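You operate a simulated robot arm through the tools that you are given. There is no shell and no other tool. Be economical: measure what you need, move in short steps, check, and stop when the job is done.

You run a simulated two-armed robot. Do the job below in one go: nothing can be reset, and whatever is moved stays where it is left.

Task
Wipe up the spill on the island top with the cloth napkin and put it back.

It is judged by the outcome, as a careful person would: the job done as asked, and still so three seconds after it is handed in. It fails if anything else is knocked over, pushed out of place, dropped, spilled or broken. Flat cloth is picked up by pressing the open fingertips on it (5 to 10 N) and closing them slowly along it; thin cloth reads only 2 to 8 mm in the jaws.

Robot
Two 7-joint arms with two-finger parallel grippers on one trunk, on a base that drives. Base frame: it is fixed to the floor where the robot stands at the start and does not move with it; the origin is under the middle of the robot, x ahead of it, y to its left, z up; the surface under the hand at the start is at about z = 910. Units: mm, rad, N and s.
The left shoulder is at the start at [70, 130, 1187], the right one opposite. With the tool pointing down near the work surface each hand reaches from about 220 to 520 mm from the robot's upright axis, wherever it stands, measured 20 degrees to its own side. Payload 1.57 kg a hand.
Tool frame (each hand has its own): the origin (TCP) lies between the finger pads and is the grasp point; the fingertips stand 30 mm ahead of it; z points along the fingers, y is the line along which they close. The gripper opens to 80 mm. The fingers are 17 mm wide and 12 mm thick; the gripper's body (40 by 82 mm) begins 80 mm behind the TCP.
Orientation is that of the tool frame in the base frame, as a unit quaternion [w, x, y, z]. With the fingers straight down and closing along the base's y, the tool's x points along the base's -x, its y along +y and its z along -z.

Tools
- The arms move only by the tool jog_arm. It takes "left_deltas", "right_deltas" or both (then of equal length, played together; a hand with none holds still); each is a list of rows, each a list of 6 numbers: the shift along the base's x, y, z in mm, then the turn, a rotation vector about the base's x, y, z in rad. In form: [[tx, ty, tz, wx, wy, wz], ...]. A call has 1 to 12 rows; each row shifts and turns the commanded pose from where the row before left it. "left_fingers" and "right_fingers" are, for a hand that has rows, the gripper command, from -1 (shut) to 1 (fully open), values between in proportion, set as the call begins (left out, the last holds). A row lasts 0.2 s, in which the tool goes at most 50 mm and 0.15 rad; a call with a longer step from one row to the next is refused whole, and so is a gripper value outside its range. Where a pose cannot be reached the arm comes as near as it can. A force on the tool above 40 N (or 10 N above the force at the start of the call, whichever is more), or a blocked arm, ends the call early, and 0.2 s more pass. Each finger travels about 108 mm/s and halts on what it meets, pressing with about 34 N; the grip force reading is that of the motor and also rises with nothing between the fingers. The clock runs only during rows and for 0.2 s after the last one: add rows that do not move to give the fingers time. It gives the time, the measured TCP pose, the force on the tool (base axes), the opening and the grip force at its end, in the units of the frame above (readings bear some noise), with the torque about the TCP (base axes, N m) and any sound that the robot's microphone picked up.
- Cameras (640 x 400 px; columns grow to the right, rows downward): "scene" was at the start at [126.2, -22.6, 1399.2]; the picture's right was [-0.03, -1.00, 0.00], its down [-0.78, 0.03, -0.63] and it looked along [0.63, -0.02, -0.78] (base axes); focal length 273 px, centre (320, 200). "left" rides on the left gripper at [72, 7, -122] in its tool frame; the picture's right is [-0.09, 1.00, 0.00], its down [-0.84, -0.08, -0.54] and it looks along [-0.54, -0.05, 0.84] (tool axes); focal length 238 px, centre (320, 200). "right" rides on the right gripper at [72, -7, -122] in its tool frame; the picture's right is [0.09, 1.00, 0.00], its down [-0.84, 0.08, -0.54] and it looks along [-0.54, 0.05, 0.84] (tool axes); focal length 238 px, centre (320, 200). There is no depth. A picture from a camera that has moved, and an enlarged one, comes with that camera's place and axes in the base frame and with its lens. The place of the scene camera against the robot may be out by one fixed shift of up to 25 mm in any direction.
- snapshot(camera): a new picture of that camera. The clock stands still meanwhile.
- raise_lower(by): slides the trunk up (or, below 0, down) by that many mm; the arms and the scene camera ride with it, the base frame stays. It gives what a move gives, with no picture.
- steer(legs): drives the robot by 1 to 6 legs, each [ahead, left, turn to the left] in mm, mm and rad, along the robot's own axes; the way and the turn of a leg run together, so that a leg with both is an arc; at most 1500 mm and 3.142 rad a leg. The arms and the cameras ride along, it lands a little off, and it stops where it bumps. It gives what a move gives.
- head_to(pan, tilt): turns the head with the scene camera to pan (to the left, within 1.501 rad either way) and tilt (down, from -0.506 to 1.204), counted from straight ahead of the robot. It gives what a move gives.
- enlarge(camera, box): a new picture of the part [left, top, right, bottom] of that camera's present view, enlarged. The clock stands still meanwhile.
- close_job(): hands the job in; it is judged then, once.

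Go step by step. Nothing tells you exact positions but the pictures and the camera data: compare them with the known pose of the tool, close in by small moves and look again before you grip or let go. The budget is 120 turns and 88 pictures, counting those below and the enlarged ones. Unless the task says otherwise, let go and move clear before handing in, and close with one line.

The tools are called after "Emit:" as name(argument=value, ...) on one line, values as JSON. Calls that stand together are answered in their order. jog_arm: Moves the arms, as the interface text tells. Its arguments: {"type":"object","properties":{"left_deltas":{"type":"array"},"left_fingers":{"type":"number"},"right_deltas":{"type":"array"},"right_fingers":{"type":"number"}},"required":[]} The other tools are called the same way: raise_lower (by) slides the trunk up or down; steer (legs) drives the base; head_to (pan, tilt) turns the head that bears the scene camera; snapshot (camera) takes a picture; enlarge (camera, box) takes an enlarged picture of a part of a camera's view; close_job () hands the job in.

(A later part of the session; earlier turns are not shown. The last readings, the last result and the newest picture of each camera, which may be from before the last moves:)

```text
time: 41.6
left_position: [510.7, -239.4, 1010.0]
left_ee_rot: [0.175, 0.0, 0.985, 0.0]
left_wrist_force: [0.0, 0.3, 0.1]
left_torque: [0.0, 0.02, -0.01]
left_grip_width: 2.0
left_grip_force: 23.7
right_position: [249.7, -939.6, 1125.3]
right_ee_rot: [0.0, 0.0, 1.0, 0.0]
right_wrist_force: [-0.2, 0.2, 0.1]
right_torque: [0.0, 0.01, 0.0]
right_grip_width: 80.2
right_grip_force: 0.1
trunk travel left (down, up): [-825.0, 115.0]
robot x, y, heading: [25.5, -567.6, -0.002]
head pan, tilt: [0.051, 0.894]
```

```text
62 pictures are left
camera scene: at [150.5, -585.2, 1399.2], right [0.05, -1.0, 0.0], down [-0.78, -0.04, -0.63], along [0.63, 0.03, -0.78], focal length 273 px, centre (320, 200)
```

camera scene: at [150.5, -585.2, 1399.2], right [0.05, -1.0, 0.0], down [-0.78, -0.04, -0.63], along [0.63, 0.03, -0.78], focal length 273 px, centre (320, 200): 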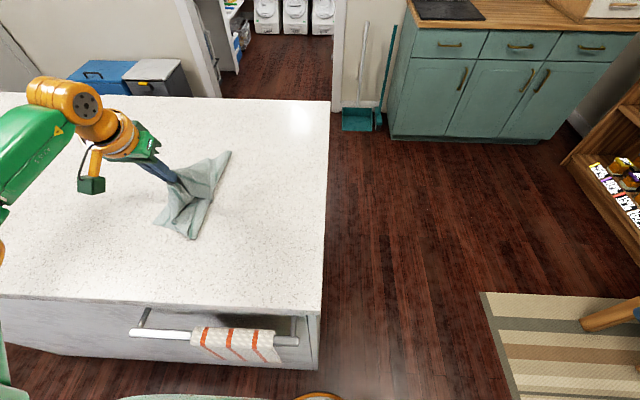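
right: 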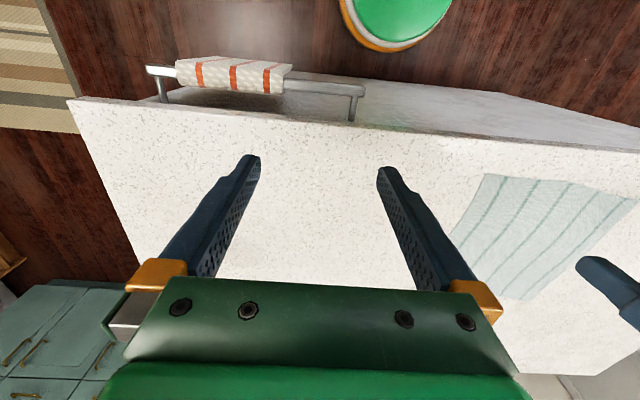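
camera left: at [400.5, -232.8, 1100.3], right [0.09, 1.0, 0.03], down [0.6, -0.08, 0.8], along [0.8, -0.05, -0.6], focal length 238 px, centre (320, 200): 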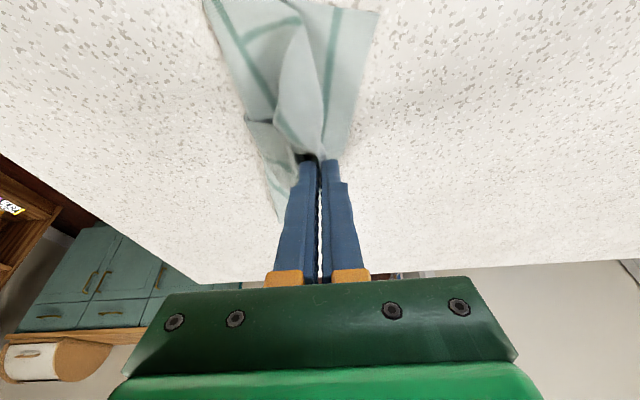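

The cloth has flipped toward the right. I'll lift it fully to inspect the spill area.

Emit:
jog_arm(left_deltas=[[0, 10, 40, 0, 0, 0], [0, 10, 40, 0, 0, 0], [0, 10, 40, 0, 0, 0], [0, 10, 40, 0, 0, 0], [0, 10, 40, 0, 0, 0], [0, 0, 0, 0, 0, 0]])

Emit:
head_to(pan=0.3, tilt=0.894)

Emit:
snapshot(camera="scene")

Emit:
enlarge(camera="scene", box=[200, 80, 440, 240])

```text
time: 43.0
left_position: [466.4, -220.5, 1157.9]
left_ee_rot: [0.174, -0.001, 0.985, 0.001]
left_wrist_force: [0.5, 0.6, -0.6]
left_torque: [-0.03, 0.02, 0.0]
left_grip_width: 2.2
left_grip_force: 23.9
left hand out of reach, approached as far as the arm can: row 2, 3, 4, 5
right_position: [250.2, -938.3, 1124.2]
right_ee_rot: [-0.001, -0.001, 1.0, 0.0]
right_wrist_force: [1.0, -0.1, 0.1]
right_torque: [-0.01, 0.0, -0.01]
right_grip_width: 80.1
right_grip_force: 0.0
trunk travel left (down, up): [-825.0, 115.0]
robot x, y, heading: [25.2, -570.8, 0.001]
head pan, tilt: [0.051, 0.894]
```

```text
time: 43.8
left_position: [466.0, -221.2, 1159.1]
left_ee_rot: [0.174, -0.002, 0.985, 0.001]
left_wrist_force: [-0.4, 0.2, -0.7]
left_torque: [-0.04, 0.04, -0.01]
left_grip_width: 2.0
left_grip_force: 23.3
right_position: [249.1, -939.6, 1124.6]
right_ee_rot: [0.0, 0.0, 1.0, 0.0]
right_wrist_force: [0.4, 0.3, 0.4]
right_torque: [-0.01, 0.02, 0.03]
right_grip_width: 80.3
right_grip_force: 0.1
trunk travel left (down, up): [-825.0, 115.0]
robot x, y, heading: [25.4, -568.7, -0.002]
head pan, tilt: [0.3, 0.894]
```

```text
61 pictures are left
camera scene: at [147.2, -566.4, 1399.2], right [0.29, -0.96, 0.0], down [-0.74, -0.23, -0.63], along [0.6, 0.18, -0.78], focal length 273 px, centre (320, 200)
```

scene: 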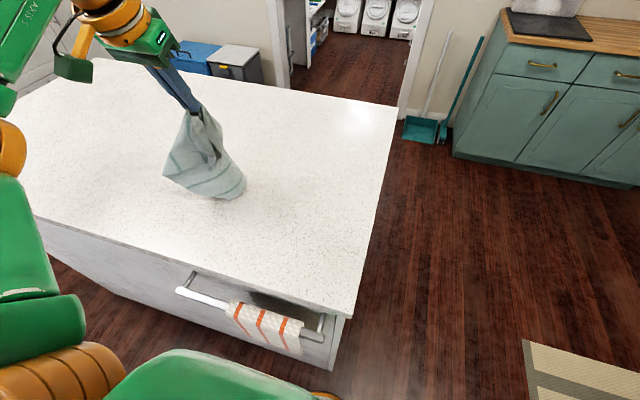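

```text
2.50 times, centred on (320, 160) of scene
camera zoom: at [147.2, -566.4, 1399.2], right [0.29, -0.96, 0.0], down [-0.74, -0.23, -0.63], along [0.6, 0.18, -0.78], focal length 683 px, centre (320, 300)
```

zoom: 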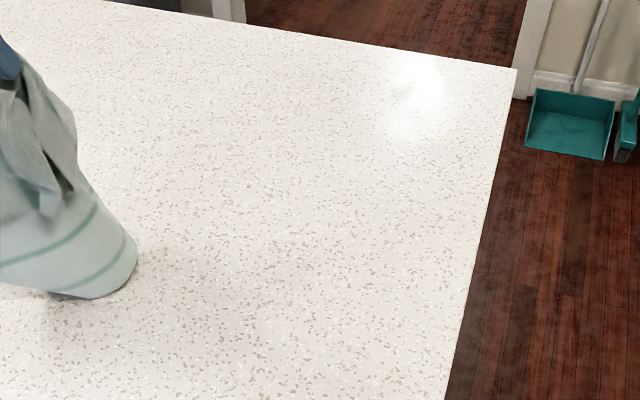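

The area looks mostly clean. I'll check closer for any residue.

Emit:
enlarge(camera="scene", box=[240, 140, 360, 220])

Emit:
raise_lower(by=110)

Emit:
snapshot(camera="scene")

Emit:
snapshot(camera="left")

```text
5.00 times, centred on (300, 180) of scene
camera zoom: at [147.2, -566.4, 1399.2], right [0.29, -0.96, 0.0], down [-0.74, -0.23, -0.63], along [0.6, 0.18, -0.78], focal length 1365 px, centre (420, 300)
```

zoom: 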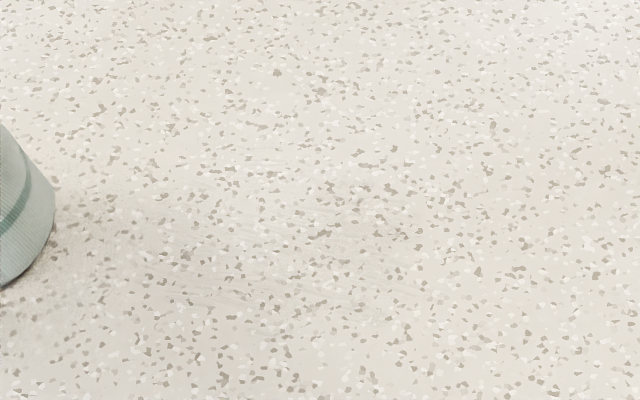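

```text
time: 45.2
left_position: [465.7, -219.9, 1268.0]
left_ee_rot: [0.175, -0.002, 0.985, 0.001]
left_wrist_force: [0.8, -0.4, -0.6]
left_torque: [0.01, -0.01, 0.02]
left_grip_width: 2.2
left_grip_force: 24.0
right_position: [248.7, -939.5, 1235.3]
right_ee_rot: [0.0, 0.0, 1.0, 0.001]
right_wrist_force: [-0.9, -0.6, 0.3]
right_torque: [0.0, 0.03, -0.02]
right_grip_width: 80.3
right_grip_force: 0.0
trunk travel left (down, up): [-935.0, 5.0]
robot x, y, heading: [24.2, -568.1, 0.004]
head pan, tilt: [0.3, 0.894]
```

```text
58 pictures are left
camera scene: at [147.2, -566.4, 1509.2], right [0.3, -0.96, 0.0], down [-0.74, -0.23, -0.63], along [0.6, 0.19, -0.78], focal length 273 px, centre (320, 200)
```

scene: 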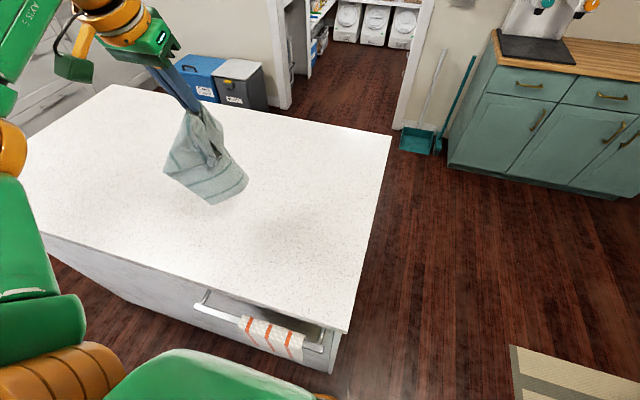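

```text
57 pictures are left
camera left: at [355.9, -214.6, 1358.2], right [0.08, 1.0, 0.03], down [0.6, -0.08, 0.8], along [0.8, -0.05, -0.6], focal length 238 px, centre (320, 200)
```

left: 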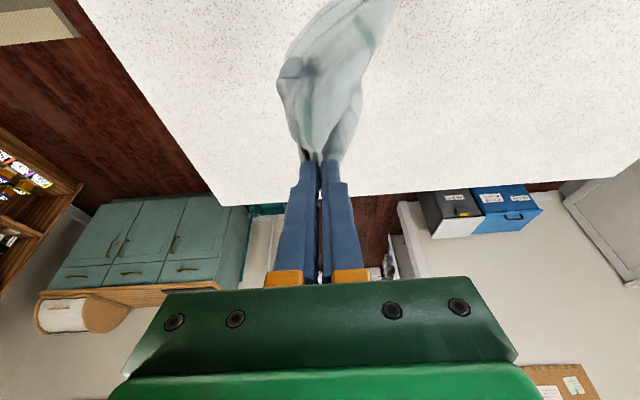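

There seem to be faint streaks left around (550, -370). I'll look closer with the cloth now lifted.

Emit:
enlarge(camera="scene", box=[220, 150, 370, 250])

Emit:
enlarge(camera="scene", box=[140, 80, 290, 220])

```text
4.00 times, centred on (295, 200) of scene
camera zoom: at [147.2, -566.4, 1509.2], right [0.3, -0.96, 0.0], down [-0.74, -0.23, -0.63], along [0.6, 0.19, -0.78], focal length 1092 px, centre (420, 200)
```

zoom: 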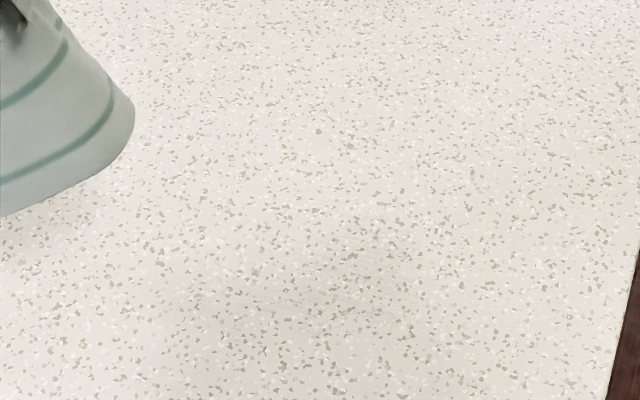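

```text
2.86 times, centred on (215, 150) of scene
camera zoom: at [147.2, -566.4, 1509.2], right [0.3, -0.96, 0.0], down [-0.74, -0.23, -0.63], along [0.6, 0.19, -0.78], focal length 780 px, centre (620, 343)
```

zoom: 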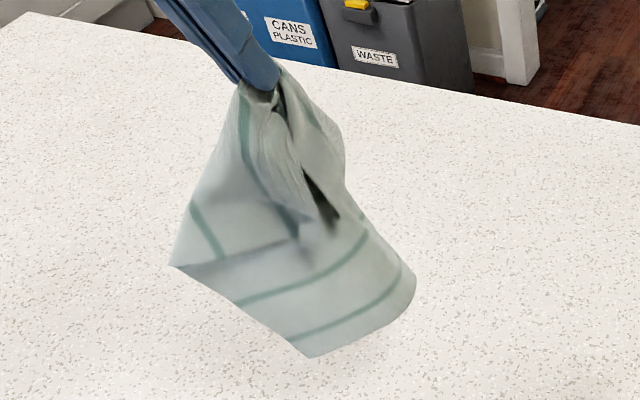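

A faint residue remains on the near side at about x 500–520. I'll lower again and wipe more, trailing the cloth to the left.

Emit:
raise_lower(by=-110)

Emit:
jog_arm(left_deltas=[[0, 20, -30, 0, 0, 0], [0, 20, -30, 0, 0, 0], [2, -15, -30, 0, 0, 0], [3, -20, -30, 0, 0, 0], [5, -20, -30, 0, 0, 0], [5, -20, -25, 0, 0, 0], [5, -25, -15, 0, 0, 0], [5, -25, -10, 0, 0, 0], [0, 0, 0, 0, 0, 0]])

Emit:
snapshot(camera="left")

```text
time: 46.6
left_position: [465.7, -220.6, 1158.8]
left_ee_rot: [0.176, -0.002, 0.984, 0.001]
left_wrist_force: [-0.4, -0.1, 0.6]
left_torque: [-0.01, -0.01, 0.0]
left_grip_width: 2.0
left_grip_force: 23.6
right_position: [249.2, -938.3, 1126.1]
right_ee_rot: [-0.001, 0.0, 1.0, 0.0]
right_wrist_force: [-0.2, 0.1, -0.3]
right_torque: [0.03, 0.02, -0.01]
right_grip_width: 80.2
right_grip_force: 0.0
trunk travel left (down, up): [-825.0, 115.0]
robot x, y, heading: [22.1, -572.1, 0.003]
head pan, tilt: [0.3, 0.894]
```

```text
time: 48.6
left_position: [470.7, -316.5, 952.2]
left_ee_rot: [0.176, -0.001, 0.984, 0.0]
left_wrist_force: [0.3, -0.4, -0.1]
left_torque: [0.0, 0.04, 0.03]
left_grip_width: 2.0
left_grip_force: 23.8
left hand out of reach, approached as far as the arm can: row 1, 2
right_position: [249.9, -938.6, 1123.8]
right_ee_rot: [-0.001, 0.0, 1.0, -0.001]
right_wrist_force: [-0.1, 0.6, -0.2]
right_torque: [0.01, 0.01, -0.03]
right_grip_width: 80.0
right_grip_force: 0.1
trunk travel left (down, up): [-825.0, 115.0]
robot x, y, heading: [23.9, -568.4, -0.003]
head pan, tilt: [0.3, 0.894]
```

```text
54 pictures are left
camera left: at [360.6, -310.3, 1042.8], right [0.08, 1.0, 0.03], down [0.6, -0.08, 0.8], along [0.8, -0.05, -0.6], focal length 238 px, centre (320, 200)
```

left: 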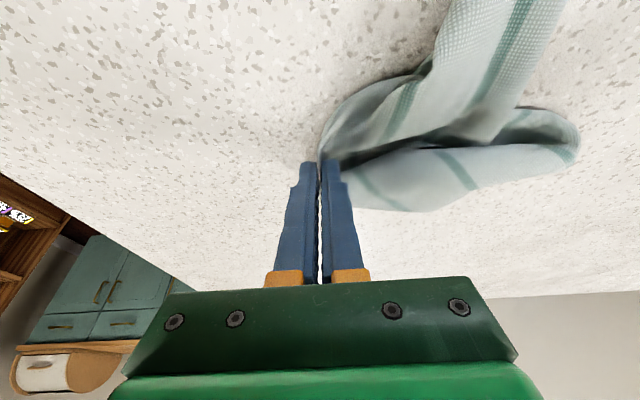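

The cloth trails left. I'll press down at the near side and stroke across in overlapping lanes.

Emit:
jog_arm(left_deltas=[[10, 0, -5, 0, 0, 0], [8, 0, -3, 0, 0, 0], [0, 0, -1.5, 0, 0, 0], [0, 0, -0.8, 0, 0, 0], [0, 0, 0, 0, 0, 0]])

Emit:
jog_arm(left_deltas=[[0, -18, 0, 0, 0, 0], [0, -18, 0, 0, 0, 0], [0, -18, 0, 0, 0, 0], [0, -18, 0, 0, 0, 0], [0, -18, 0, 0, 0, 0], [0, -18, 0, 0, 0, 0], [0, 0, 0, 0, 0, 0]])

```text
time: 49.8
left_position: [489.6, -316.6, 943.2]
left_ee_rot: [0.175, -0.002, 0.985, 0.001]
left_wrist_force: [-0.5, 0.1, 0.8]
left_torque: [0.03, 0.0, 0.02]
left_grip_width: 1.8
left_grip_force: 23.8
right_position: [248.6, -938.3, 1125.5]
right_ee_rot: [0.001, 0.0, 1.0, -0.001]
right_wrist_force: [0.1, 0.9, -0.1]
right_torque: [0.02, 0.0, 0.03]
right_grip_width: 80.0
right_grip_force: 0.0
trunk travel left (down, up): [-825.0, 115.0]
robot x, y, heading: [22.8, -572.6, 0.001]
head pan, tilt: [0.3, 0.894]
```

```text
time: 51.4
left_position: [489.1, -425.1, 943.4]
left_ee_rot: [0.175, -0.001, 0.985, 0.001]
left_wrist_force: [0.4, -0.9, -0.1]
left_torque: [-0.03, 0.01, -0.03]
left_grip_width: 1.9
left_grip_force: 23.2
right_position: [248.8, -938.5, 1126.0]
right_ee_rot: [0.0, 0.0, 1.0, -0.001]
right_wrist_force: [0.2, 0.5, -0.3]
right_torque: [-0.01, 0.0, -0.04]
right_grip_width: 79.7
right_grip_force: 0.1
trunk travel left (down, up): [-825.0, 115.0]
robot x, y, heading: [23.7, -570.3, 0.003]
head pan, tilt: [0.3, 0.894]
```

Emit:
jog_arm(left_deltas=[[0, 0, -1, 0, 0, 0], [0, 0, -0.5, 0, 0, 0], [0, 0, 0, 0, 0, 0]])

Emit:
snapshot(camera="left")

```text
time: 52.2
left_position: [488.0, -424.6, 942.4]
left_ee_rot: [0.177, -0.002, 0.984, 0.001]
left_wrist_force: [2.2, -1.1, 9.8]
left_torque: [0.05, -0.13, -0.05]
left_grip_width: 1.7
left_grip_force: 23.5
right_position: [247.7, -941.1, 1124.4]
right_ee_rot: [0.002, 0.0, 1.0, 0.001]
right_wrist_force: [-0.3, 0.0, 0.2]
right_torque: [0.05, 0.01, 0.01]
right_grip_width: 80.0
right_grip_force: 0.1
trunk travel left (down, up): [-825.0, 115.0]
robot x, y, heading: [22.5, -564.4, -0.003]
head pan, tilt: [0.3, 0.894]
```

```text
53 pictures are left
camera left: at [378.2, -418.8, 1032.0], right [0.08, 1.0, 0.03], down [0.6, -0.08, 0.8], along [0.8, -0.05, -0.6], focal length 238 px, centre (320, 200)
```

left: 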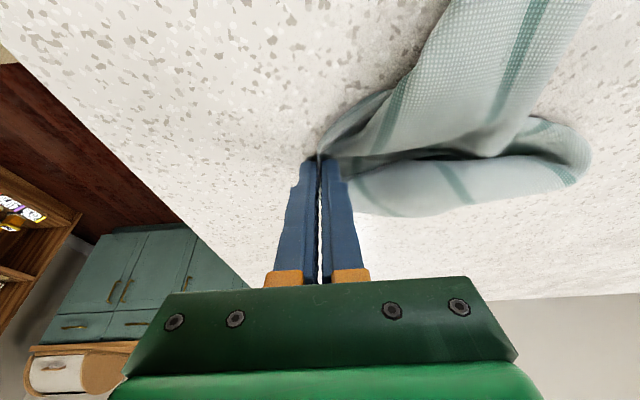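

There's good pressure (10 N) now. I'll run the lanes.

Emit:
jog_arm(left_deltas=[[0, 18, 0, 0, 0, 0], [0, 18, 0, 0, 0, 0], [0, 18, 0, 0, 0, 0], [0, 18, 0, 0, 0, 0], [0, 18, 0, 0, 0, 0], [13, 10, 0, 0, 0, 0], [0, -18, 0, 0, 0, 0], [0, -18, 0, 0, 0, 0], [0, -18, 0, 0, 0, 0], [0, -18, 0, 0, 0, 0], [0, -18, 0, 0, 0, 0], [0, 0, 0, 0, 0, 0]])

Emit:
jog_arm(left_deltas=[[14, 0, 0, 0, 0, 0], [0, 18, 0, 0, 0, 0], [0, 18, 0, 0, 0, 0], [0, 18, 0, 0, 0, 0], [0, 18, 0, 0, 0, 0], [0, 18, 0, 0, 0, 0], [14, 0, 0, 0, 0, 0], [0, -18, 0, 0, 0, 0], [0, -18, 0, 0, 0, 0], [0, -18, 0, 0, 0, 0], [0, -18, 0, 0, 0, 0], [0, -18, 0, 0, 0, 0]])

```text
time: 54.8
left_position: [498.0, -415.2, 942.4]
left_ee_rot: [0.177, -0.002, 0.984, 0.0]
left_wrist_force: [2.2, 5.3, 20.1]
left_torque: [0.26, -0.1, 0.0]
left_grip_width: 1.9
left_grip_force: 23.4
right_position: [244.6, -937.1, 1127.3]
right_ee_rot: [0.002, 0.0, 1.0, 0.0]
right_wrist_force: [0.9, 0.4, 0.6]
right_torque: [0.02, 0.0, -0.02]
right_grip_width: 80.0
right_grip_force: 0.1
trunk travel left (down, up): [-825.0, 115.0]
robot x, y, heading: [22.6, -567.6, 0.0]
head pan, tilt: [0.3, 0.894]
```

```text
time: 57.4
left_position: [529.7, -416.2, 941.6]
left_ee_rot: [0.175, -0.001, 0.985, 0.0]
left_wrist_force: [0.9, 1.0, 5.2]
left_torque: [0.11, -0.01, -0.01]
left_grip_width: 1.8
left_grip_force: 24.1
right_position: [247.4, -939.9, 1124.9]
right_ee_rot: [0.001, 0.0, 1.0, 0.0]
right_wrist_force: [-0.7, 0.5, 0.3]
right_torque: [0.03, 0.01, 0.02]
right_grip_width: 80.0
right_grip_force: 0.0
trunk travel left (down, up): [-825.0, 115.0]
robot x, y, heading: [27.1, -566.6, 0.002]
head pan, tilt: [0.3, 0.894]
```

Emit:
jog_arm(left_deltas=[[14, 0, -0.4, 0, 0, 0], [0, 18, 0, 0, 0, 0], [0, 18, 0, 0, 0, 0], [0, 18, 0, 0, 0, 0], [0, 18, 0, 0, 0, 0], [0, 18, 0, 0, 0, 0], [14, 0, 0, 0, 0, 0], [0, -18, 0, 0, 0, 0], [0, -18, 0, 0, 0, 0], [0, -18, 0, 0, 0, 0], [0, -18, 0, 0, 0, 0], [0, -18, 0, 0, 0, 0]])

Emit:
jog_arm(left_deltas=[[12, 0, 0, 0, 0, 0], [0, 18, 0, 0, 0, 0], [0, 18, 0, 0, 0, 0], [0, 18, 0, 0, 0, 0], [0, 18, 0, 0, 0, 0], [0, 18, 0, 0, 0, 0], [-10, 0, 20, 0, 0, 0], [-15, 20, 30, 0, 0, 0], [-20, 30, 40, 0, 0, 0], [-20, 30, 40, 0, 0, 0], [-15, 30, 40, 0, 0, 0], [0, 0, 0, 0, 0, 0]])

Emit:
snapshot(camera="scene")

Emit:
enlarge(camera="scene", box=[220, 130, 370, 230])

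```text
time: 60.0
left_position: [555.3, -415.7, 941.6]
left_ee_rot: [0.176, -0.002, 0.984, 0.001]
left_wrist_force: [0.2, 3.0, 9.8]
left_torque: [0.15, 0.01, 0.02]
left_grip_width: 2.0
left_grip_force: 23.6
right_position: [245.8, -939.6, 1126.1]
right_ee_rot: [0.001, 0.0, 1.0, 0.0]
right_wrist_force: [-0.1, -1.4, 0.0]
right_torque: [-0.01, 0.0, 0.03]
right_grip_width: 79.9
right_grip_force: 0.0
trunk travel left (down, up): [-825.0, 115.0]
robot x, y, heading: [25.9, -566.8, -0.001]
head pan, tilt: [0.3, 0.894]
```

```text
refused: row 9 steps farther than a row can; nothing moved
```

```text
52 pictures are left
camera scene: at [144.0, -566.9, 1399.5], right [0.3, -0.96, 0.0], down [-0.74, -0.23, -0.63], along [0.6, 0.19, -0.78], focal length 273 px, centre (320, 200)
```

scene: 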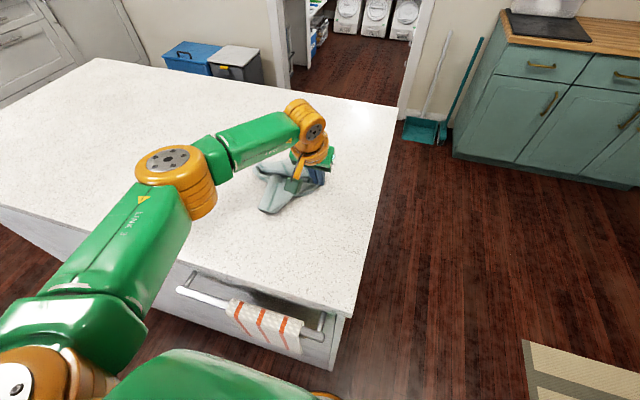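

```text
4.00 times, centred on (295, 180) of scene
camera zoom: at [144.0, -566.9, 1399.5], right [0.3, -0.96, 0.0], down [-0.74, -0.23, -0.63], along [0.6, 0.19, -0.78], focal length 1092 px, centre (420, 280)
```

zoom: 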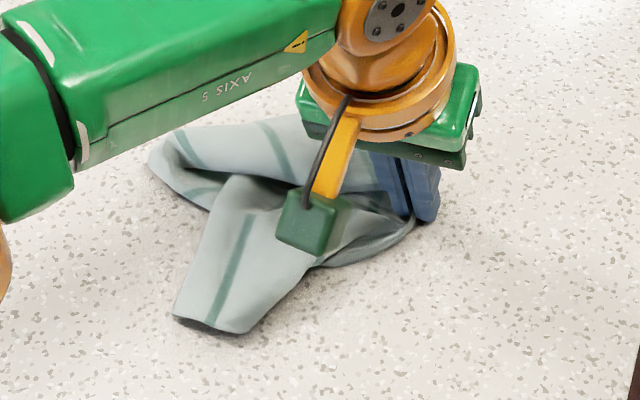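

Last call was refused for a too-long step. I'll redo the final far lane with smaller lift steps.

Emit:
jog_arm(left_deltas=[[12, 0, 0, 0, 0, 0], [0, 18, 0, 0, 0, 0], [0, 18, 0, 0, 0, 0], [0, 18, 0, 0, 0, 0], [0, 18, 0, 0, 0, 0], [0, 18, 0, 0, 0, 0], [-10, 0, 20, 0, 0, 0], [-15, 20, 25, 0, 0, 0], [-15, 25, 35, 0, 0, 0], [-15, 25, 35, 0, 0, 0], [-15, 25, 35, 0, 0, 0], [0, 0, 0, 0, 0, 0]])

Emit:
jog_arm(left_deltas=[[-20, 15, 30, 0, 0, 0], [-20, 15, 30, 0, 0, 0], [-10, 15, 20, 0, 0, 0], [0, 0, 0, 0, 0, 0]])

Emit:
snapshot(camera="scene")

Emit:
enlarge(camera="scene", box=[220, 130, 370, 230])

```text
time: 62.6
left_position: [494.6, -229.4, 1088.7]
left_ee_rot: [0.175, -0.001, 0.985, 0.001]
left_wrist_force: [0.7, -0.1, -0.2]
left_torque: [-0.02, -0.04, 0.01]
left_grip_width: 2.0
left_grip_force: 23.1
right_position: [249.9, -938.8, 1125.3]
right_ee_rot: [0.001, 0.0, 1.0, 0.0]
right_wrist_force: [-0.4, -0.1, 0.7]
right_torque: [-0.03, -0.01, -0.01]
right_grip_width: 79.9
right_grip_force: 0.1
trunk travel left (down, up): [-825.0, 115.0]
robot x, y, heading: [25.3, -567.5, 0.0]
head pan, tilt: [0.3, 0.894]
```

```text
time: 63.6
left_position: [444.2, -203.0, 1145.8]
left_ee_rot: [0.176, -0.003, 0.984, 0.001]
left_wrist_force: [-0.1, -0.5, -0.8]
left_torque: [0.03, -0.04, 0.05]
left_grip_width: 1.8
left_grip_force: 23.4
left hand out of reach, approached as far as the arm can: row 2, 3
right_position: [247.2, -937.1, 1124.4]
right_ee_rot: [0.001, 0.001, 1.0, 0.0]
right_wrist_force: [-0.6, 0.3, 0.0]
right_torque: [0.0, -0.02, 0.01]
right_grip_width: 79.9
right_grip_force: 0.0
trunk travel left (down, up): [-825.0, 115.0]
robot x, y, heading: [27.7, -571.5, -0.0]
head pan, tilt: [0.3, 0.894]
```

```text
50 pictures are left
camera scene: at [145.7, -566.0, 1399.3], right [0.3, -0.96, 0.0], down [-0.74, -0.23, -0.63], along [0.6, 0.18, -0.78], focal length 273 px, centre (320, 200)
```

scene: 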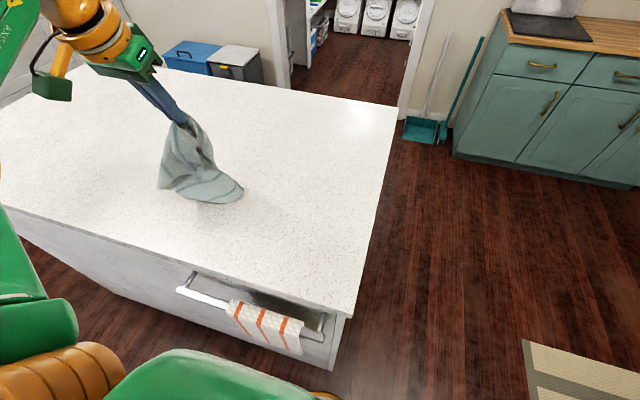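

```text
4.00 times, centred on (295, 180) of scene
camera zoom: at [145.7, -566.0, 1399.3], right [0.3, -0.96, 0.0], down [-0.74, -0.23, -0.63], along [0.6, 0.18, -0.78], focal length 1092 px, centre (420, 280)
```

zoom: 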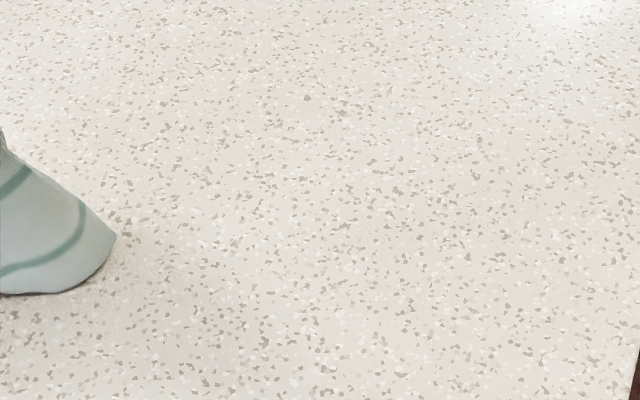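

The spill area now looks clean. Next I'll raise the cloth clear and drive back left past the napkin's home, so I can lay it down and drag it flat to the right.

Emit:
raise_lower(by=112)

Emit:
steer(legs=[[0, 300, 0], [0, 260, 0]])

Emit:
snapshot(camera="scene")

Emit:
snapshot(camera="left")

```text
time: 65.1
left_position: [444.6, -203.1, 1256.1]
left_ee_rot: [0.175, -0.003, 0.984, 0.001]
left_wrist_force: [-0.3, 1.0, -0.6]
left_torque: [0.0, -0.01, 0.0]
left_grip_width: 2.0
left_grip_force: 23.2
right_position: [249.5, -939.1, 1236.9]
right_ee_rot: [0.0, 0.0, 1.0, 0.0]
right_wrist_force: [0.4, -0.3, -0.2]
right_torque: [-0.02, 0.01, -0.01]
right_grip_width: 79.9
right_grip_force: 0.0
trunk travel left (down, up): [-937.0, 3.0]
robot x, y, heading: [23.7, -564.9, 0.001]
head pan, tilt: [0.3, 0.894]
```

```text
time: 68.6
left_position: [438.6, 357.0, 1258.3]
left_ee_rot: [0.175, -0.007, 0.985, 0.004]
left_wrist_force: [0.1, -0.7, 0.1]
left_torque: [0.02, 0.0, 0.0]
left_grip_width: 1.7
left_grip_force: 23.8
right_position: [248.9, -381.0, 1235.7]
right_ee_rot: [0.0, -0.004, 1.0, 0.002]
right_wrist_force: [1.0, -0.8, 0.0]
right_torque: [0.02, 0.0, 0.01]
right_grip_width: 79.9
right_grip_force: 0.1
trunk travel left (down, up): [-937.0, 3.0]
robot x, y, heading: [24.1, -12.8, 0.011]
head pan, tilt: [0.3, 0.894]
```

```text
48 pictures are left
camera scene: at [143.4, -10.6, 1511.2], right [0.3, -0.95, 0.0], down [-0.74, -0.23, -0.63], along [0.6, 0.19, -0.78], focal length 273 px, centre (320, 200)
```

scene: 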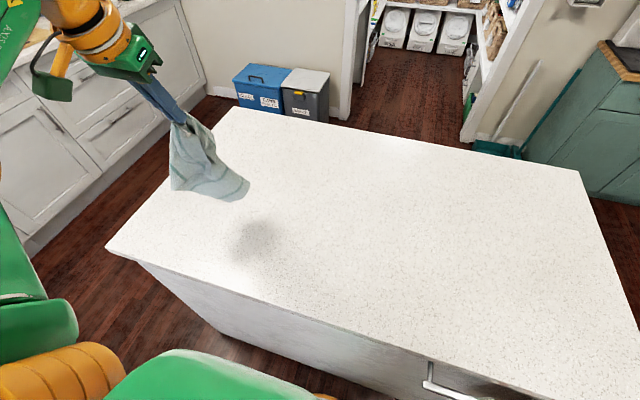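

```text
47 pictures are left
camera left: at [328.0, 361.4, 1348.8], right [0.07, 1.0, 0.04], down [0.6, -0.07, 0.8], along [0.8, -0.03, -0.6], focal length 238 px, centre (320, 200)
```

left: 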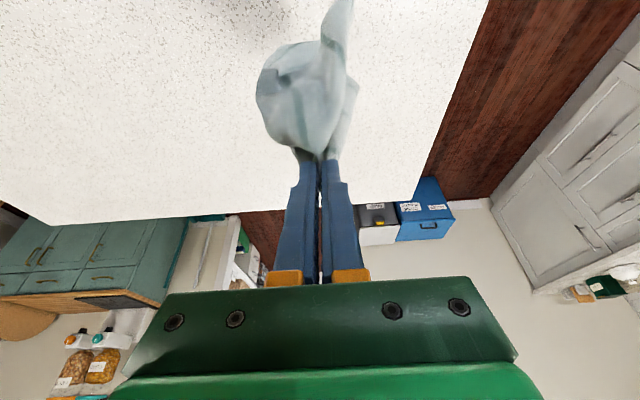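

The cloth hangs as a crumpled bundle. I'll look at it closely before laying it.

Emit:
enlarge(camera="scene", box=[130, 90, 280, 220])

Emit:
enlarge(camera="scene", box=[440, 180, 640, 340])

```text
3.08 times, centred on (205, 155) of scene
camera zoom: at [143.4, -10.6, 1511.2], right [0.3, -0.95, 0.0], down [-0.74, -0.23, -0.63], along [0.6, 0.19, -0.78], focal length 840 px, centre (674, 338)
```

zoom: 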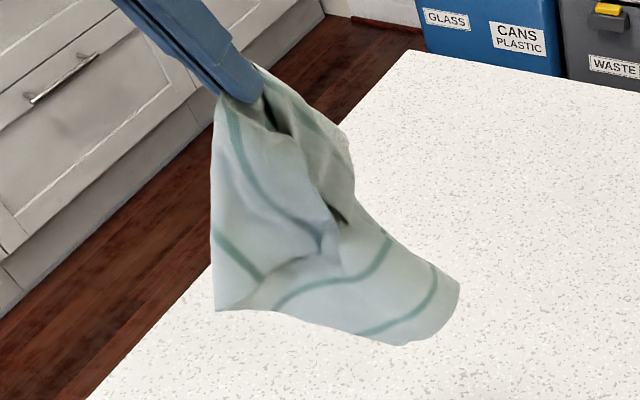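

```text
2.50 times, centred on (540, 260) of scene
camera zoom: at [143.4, -10.6, 1511.2], right [0.3, -0.95, 0.0], down [-0.74, -0.23, -0.63], along [0.6, 0.19, -0.78], focal length 683 px, centre (-230, 50)
```

zoom: 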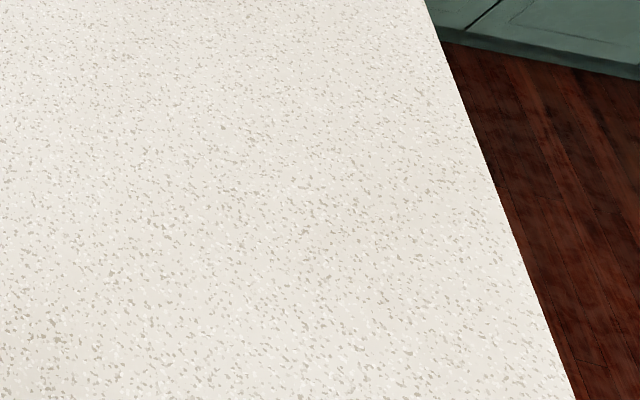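

The counter is clean. I'll lower the trunk so the cloth's bottom edge touches, then lay it by moving right and down.

Emit:
raise_lower(by=-112)

Emit:
jog_arm(left_deltas=[[2, 0, -12, 0, 0, 0], [3, -3, -12, 0, 0, 0], [3, -8, -14, 0, 0, 0], [3, -12, -15, 0, 0, 0], [3, -16, -16, 0, 0, 0], [3, -18, -16, 0, 0, 0], [3, -20, -16, 0, 0, 0], [3, -20, -16, 0, 0, 0], [3, -22, -14, 0, 0, 0], [2, -22, -12, 0, 0, 0], [0, 0, 0, 0, 0, 0]])

Emit:
snapshot(camera="scene")

Emit:
snapshot(camera="left")

```text
time: 70.0
left_position: [438.3, 361.3, 1145.7]
left_ee_rot: [0.175, -0.007, 0.984, 0.003]
left_wrist_force: [-0.6, 0.2, 0.6]
left_torque: [0.02, -0.01, -0.03]
left_grip_width: 1.9
left_grip_force: 23.3
right_position: [248.3, -376.2, 1124.9]
right_ee_rot: [-0.001, -0.004, 1.0, 0.0]
right_wrist_force: [0.7, -0.6, 0.2]
right_torque: [0.02, -0.01, -0.01]
right_grip_width: 80.0
right_grip_force: 0.1
trunk travel left (down, up): [-825.0, 115.0]
robot x, y, heading: [23.4, -8.5, 0.01]
head pan, tilt: [0.3, 0.894]
```

```text
time: 72.4
left_position: [466.8, 219.2, 1000.9]
left_ee_rot: [0.175, -0.007, 0.985, 0.002]
left_wrist_force: [-1.2, 0.2, 0.0]
left_torque: [-0.03, 0.0, -0.02]
left_grip_width: 2.2
left_grip_force: 22.9
right_position: [248.3, -377.8, 1125.4]
right_ee_rot: [0.0, -0.005, 1.0, 0.0]
right_wrist_force: [-0.3, -0.4, 1.0]
right_torque: [0.01, -0.01, 0.02]
right_grip_width: 80.0
right_grip_force: 0.1
trunk travel left (down, up): [-825.0, 115.0]
robot x, y, heading: [21.8, -7.9, 0.013]
head pan, tilt: [0.3, 0.894]
```

```text
44 pictures are left
camera scene: at [143.1, -5.2, 1399.2], right [0.3, -0.95, 0.0], down [-0.74, -0.24, -0.63], along [0.6, 0.19, -0.78], focal length 273 px, centre (320, 200)
```

scene: 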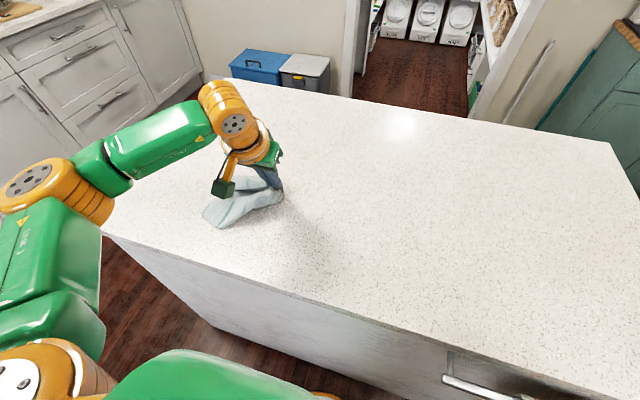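

```text
43 pictures are left
camera left: at [356.0, 224.4, 1091.4], right [0.07, 1.0, 0.03], down [0.6, -0.07, 0.8], along [0.8, -0.04, -0.6], focal length 238 px, centre (320, 200)
```

left: 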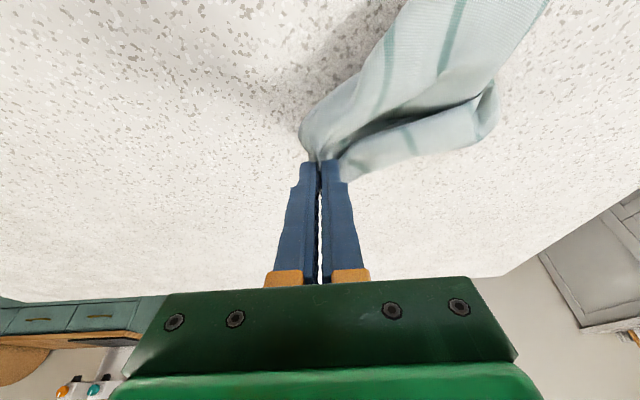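

The cloth now trails left of the hand. I'll lower and drag right to straighten it.

Emit:
jog_arm(left_deltas=[[0, -12, -12, 0, 0, 0], [0, -14, -10, 0, 0, 0], [0, -16, -8, 0, 0, 0], [0, -18, -6, 0, 0, 0], [0, 0, 0, 0, 0, 0]])

Emit:
steer(legs=[[0, -135, -0.01]])

Emit:
snapshot(camera="scene")

Emit:
snapshot(camera="left")

```text
time: 73.6
left_position: [465.9, 159.3, 966.1]
left_ee_rot: [0.175, -0.007, 0.985, 0.001]
left_wrist_force: [0.7, 0.1, 0.5]
left_torque: [0.0, -0.03, -0.03]
left_grip_width: 2.0
left_grip_force: 23.4
right_position: [248.6, -376.5, 1124.8]
right_ee_rot: [0.0, -0.004, 1.0, 0.0]
right_wrist_force: [0.1, 0.6, -0.5]
right_torque: [0.0, 0.01, 0.03]
right_grip_width: 80.1
right_grip_force: 0.1
trunk travel left (down, up): [-825.0, 115.0]
robot x, y, heading: [23.2, -9.9, 0.008]
head pan, tilt: [0.3, 0.894]
```

```text
time: 74.9
left_position: [469.3, 23.0, 966.6]
left_ee_rot: [0.175, -0.002, 0.985, -0.001]
left_wrist_force: [0.4, -0.4, 0.3]
left_torque: [0.0, 0.0, 0.03]
left_grip_width: 2.0
left_grip_force: 23.9
right_position: [245.2, -510.9, 1125.5]
right_ee_rot: [-0.001, 0.001, 1.0, -0.001]
right_wrist_force: [-0.1, -0.3, -0.1]
right_torque: [-0.02, -0.02, 0.0]
right_grip_width: 79.9
right_grip_force: 0.0
trunk travel left (down, up): [-825.0, 115.0]
robot x, y, heading: [19.6, -142.3, -0.004]
head pan, tilt: [0.3, 0.894]
```

```text
42 pictures are left
camera scene: at [144.1, -137.2, 1399.1], right [0.29, -0.96, 0.0], down [-0.74, -0.23, -0.63], along [0.6, 0.18, -0.78], focal length 273 px, centre (320, 200)
```

scene: 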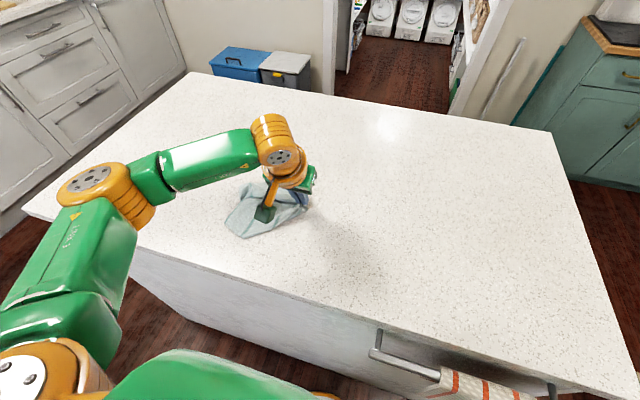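

```text
41 pictures are left
camera left: at [358.9, 29.5, 1056.1], right [0.08, 1.0, 0.03], down [0.6, -0.07, 0.8], along [0.8, -0.05, -0.6], focal length 238 px, centre (320, 200)
```

left: 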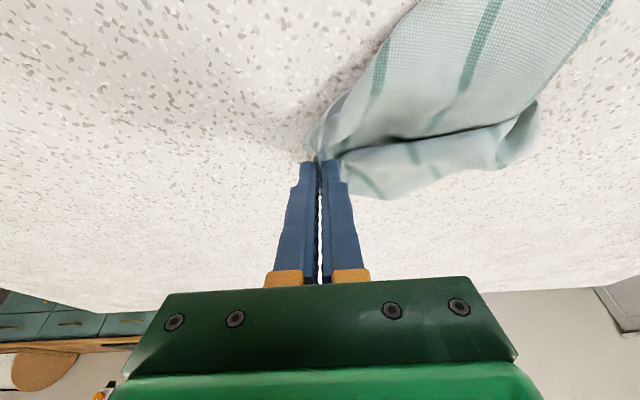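

The pinch is back home but the far half is folded over. I'll set it down, release, and look from above.

Emit:
jog_arm(left_deltas=[[2, 0, -10, 0, 0.05, 0], [0, 0, -8, 0, 0.05, 0], [0, 0, -3, 0, 0.05, 0], [0, 0, 0, 0, 0, 0]])

Emit:
jog_arm(left_deltas=[[0, 0, 0, 0, 0, 0], [0, 0, 0, 0, 0, 0], [0, 0, 0, 0, 0, 0]], left_fingers=-0.5)

Emit:
jog_arm(left_deltas=[[0, 0, 10, 0, 0.05, 0], [0, 0, 20, 0, 0.05, 0], [-10, 0, 40, 0, 0.05, 0], [-20, 0, 40, 0, 0.05, 0], [-40, 0, 25, 0, 0, 0], [-40, 0, 10, 0, 0, 0], [0, 0, 0, 0, 0, 0]])

Emit:
snapshot(camera="left")

Emit:
snapshot(camera="scene")

```text
time: 75.9
left_position: [471.7, 20.2, 945.8]
left_ee_rot: [0.101, -0.001, 0.995, 0.0]
left_wrist_force: [-0.5, -0.7, -0.2]
left_torque: [0.01, -0.01, 0.02]
left_grip_width: 2.2
left_grip_force: 23.7
right_position: [244.5, -513.5, 1124.8]
right_ee_rot: [0.0, 0.0, 1.0, -0.001]
right_wrist_force: [0.2, 0.3, 0.5]
right_torque: [0.0, -0.02, 0.01]
right_grip_width: 80.0
right_grip_force: 0.1
trunk travel left (down, up): [-825.0, 115.0]
robot x, y, heading: [21.3, -142.4, -0.004]
head pan, tilt: [0.3, 0.894]
```

```text
time: 76.7
left_position: [471.5, 20.5, 945.3]
left_ee_rot: [0.102, -0.001, 0.995, 0.0]
left_wrist_force: [0.2, 0.0, 0.6]
left_torque: [-0.01, -0.03, 0.02]
left_grip_width: 20.0
left_grip_force: 0.1
right_position: [244.7, -513.9, 1125.3]
right_ee_rot: [0.0, 0.001, 1.0, 0.0]
right_wrist_force: [-0.7, 0.3, -0.6]
right_torque: [-0.01, -0.01, -0.02]
right_grip_width: 80.0
right_grip_force: 0.1
trunk travel left (down, up): [-825.0, 115.0]
robot x, y, heading: [20.9, -142.5, -0.001]
head pan, tilt: [0.3, 0.894]
```

```text
time: 78.3
left_position: [361.8, 22.4, 1093.1]
left_ee_rot: [0.002, -0.002, 1.0, 0.002]
left_wrist_force: [0.1, 0.3, 1.1]
left_torque: [0.0, 0.02, 0.0]
left_grip_width: 20.1
left_grip_force: 0.1
right_position: [244.2, -513.1, 1124.2]
right_ee_rot: [0.0, 0.0, 1.0, 0.0]
right_wrist_force: [0.0, -0.4, 0.5]
right_torque: [0.03, -0.03, 0.0]
right_grip_width: 80.0
right_grip_force: 0.1
trunk travel left (down, up): [-825.0, 115.0]
robot x, y, heading: [20.8, -139.7, -0.001]
head pan, tilt: [0.3, 0.894]
```

```text
40 pictures are left
camera left: at [288.3, 29.5, 1214.5], right [0.09, 1.0, 0.0], down [0.84, -0.08, 0.54], along [0.54, -0.05, -0.84], focal length 238 px, centre (320, 200)
```

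left: 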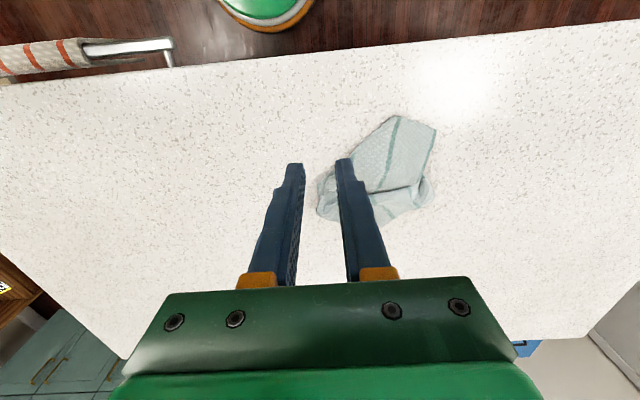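

```text
39 pictures are left
camera scene: at [144.7, -141.0, 1399.1], right [0.29, -0.96, 0.0], down [-0.75, -0.23, -0.63], along [0.6, 0.18, -0.78], focal length 273 px, centre (320, 200)
```

scene: 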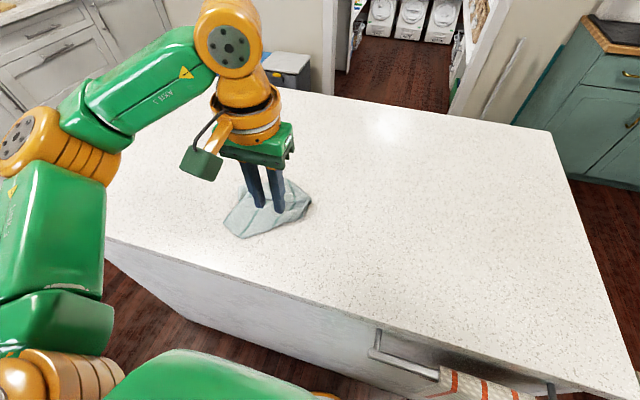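

Released, but the napkin is rumpled. I'll move the hand aside and inspect to plan how to spread it.

Emit:
jog_arm(left_deltas=[[-20, 40, 10, 0, 0, 0], [-20, 40, 0, 0, 0, 0], [-20, 40, 0, 0, 0, 0], [-20, 40, 0, 0, 0, 0], [-20, 40, 0, 0, 0, 0], [0, 0, 0, 0, 0, 0]])

Emit:
enlarge(camera="scene", box=[200, 140, 350, 260])

```text
time: 79.7
left_position: [292.3, 212.1, 1096.0]
left_ee_rot: [0.002, -0.001, 1.0, 0.001]
left_wrist_force: [-0.1, -0.7, -0.7]
left_torque: [0.04, -0.02, 0.01]
left_grip_width: 20.0
left_grip_force: 0.1
left hand out of reach, approached as far as the arm can: row 5
right_position: [245.2, -514.2, 1125.0]
right_ee_rot: [0.0, 0.001, 1.0, 0.001]
right_wrist_force: [-0.9, -0.4, 0.2]
right_torque: [0.02, 0.0, 0.01]
right_grip_width: 80.0
right_grip_force: 0.1
trunk travel left (down, up): [-825.0, 115.0]
robot x, y, heading: [20.1, -143.3, 0.002]
head pan, tilt: [0.3, 0.894]
```

```text
3.33 times, centred on (275, 200) of scene
camera zoom: at [144.0, -141.1, 1399.2], right [0.29, -0.96, 0.0], down [-0.75, -0.23, -0.63], along [0.6, 0.18, -0.78], focal length 910 px, centre (470, 200)
```

zoom: 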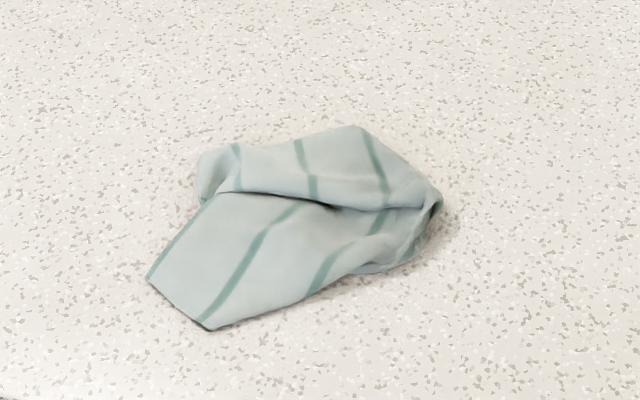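

The napkin is centred close to home but pleated. I'll pinch its near hem flap at about (403, 134) and pull it toward the robot to open the pleat.

Emit:
jog_arm(left_deltas=[[20, -14, -20, 0, 0, 0], [20, -14, -25, 0, 0, 0], [20, -14, -30, 0, 0, 0], [20, -14, -30, 0, 0, 0], [20, -14, -20, 0, 0, 0], [13, -8, -8, 0, 0, 0], [0, 0, 0, 0, 0, 0]], left_fingers=0)

Emit:
snapshot(camera="left")

Emit:
snapshot(camera="scene")

```text
time: 81.3
left_position: [404.6, 134.2, 962.3]
left_ee_rot: [0.001, -0.001, 1.0, 0.002]
left_wrist_force: [0.5, -0.2, -0.3]
left_torque: [-0.02, 0.03, -0.04]
left_grip_width: 40.1
left_grip_force: 0.0
right_position: [244.4, -513.9, 1125.4]
right_ee_rot: [0.0, 0.001, 1.0, -0.001]
right_wrist_force: [-0.2, 0.8, 0.2]
right_torque: [-0.02, -0.03, 0.01]
right_grip_width: 79.9
right_grip_force: 0.0
trunk travel left (down, up): [-825.0, 115.0]
robot x, y, heading: [25.5, -142.4, -0.006]
head pan, tilt: [0.3, 0.894]
```

```text
37 pictures are left
camera left: at [330.5, 140.9, 1083.8], right [0.09, 1.0, 0.0], down [0.83, -0.08, 0.55], along [0.54, -0.05, -0.84], focal length 238 px, centre (320, 200)
```

left: 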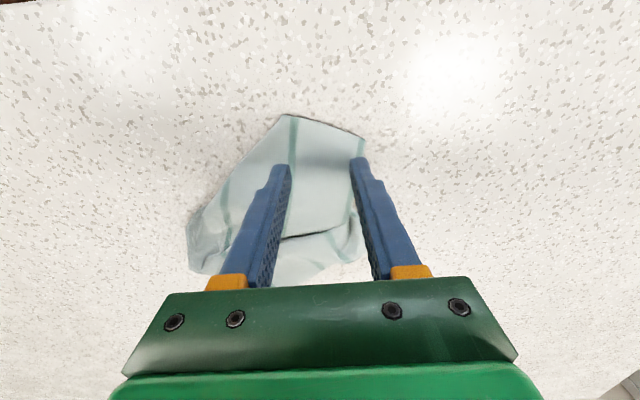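

```text
36 pictures are left
camera scene: at [143.7, -140.4, 1399.2], right [0.29, -0.96, 0.0], down [-0.74, -0.23, -0.63], along [0.6, 0.18, -0.78], focal length 273 px, centre (320, 200)
```

scene: 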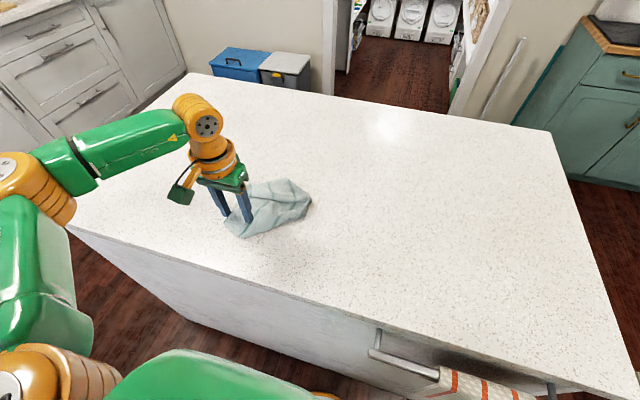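

The fingers straddle the flap. I'll shift slightly right and descend to contact.

Emit:
jog_arm(left_deltas=[[-4, -12, -6, 0, 0, 0], [0, 0, -6, 0, 0, 0], [0, 0, -5, 0, 0, 0], [0, 0, -3, 0, 0, 0], [0, 0, -1, 0, 0, 0], [0, 0, 0, 0, 0, 0]], left_fingers=-0.15)

```text
time: 82.7
left_position: [399.1, 123.9, 941.0]
left_ee_rot: [0.002, -0.001, 1.0, 0.002]
left_wrist_force: [-0.3, 0.4, 2.1]
left_torque: [0.01, 0.0, -0.02]
left_grip_width: 33.8
left_grip_force: 0.0
right_position: [244.7, -513.2, 1125.0]
right_ee_rot: [0.0, 0.001, 1.0, 0.0]
right_wrist_force: [-0.8, -0.2, 0.2]
right_torque: [-0.01, 0.0, 0.0]
right_grip_width: 80.0
right_grip_force: 0.0
trunk travel left (down, up): [-825.0, 115.0]
robot x, y, heading: [18.0, -141.3, -0.005]
head pan, tilt: [0.3, 0.894]
```

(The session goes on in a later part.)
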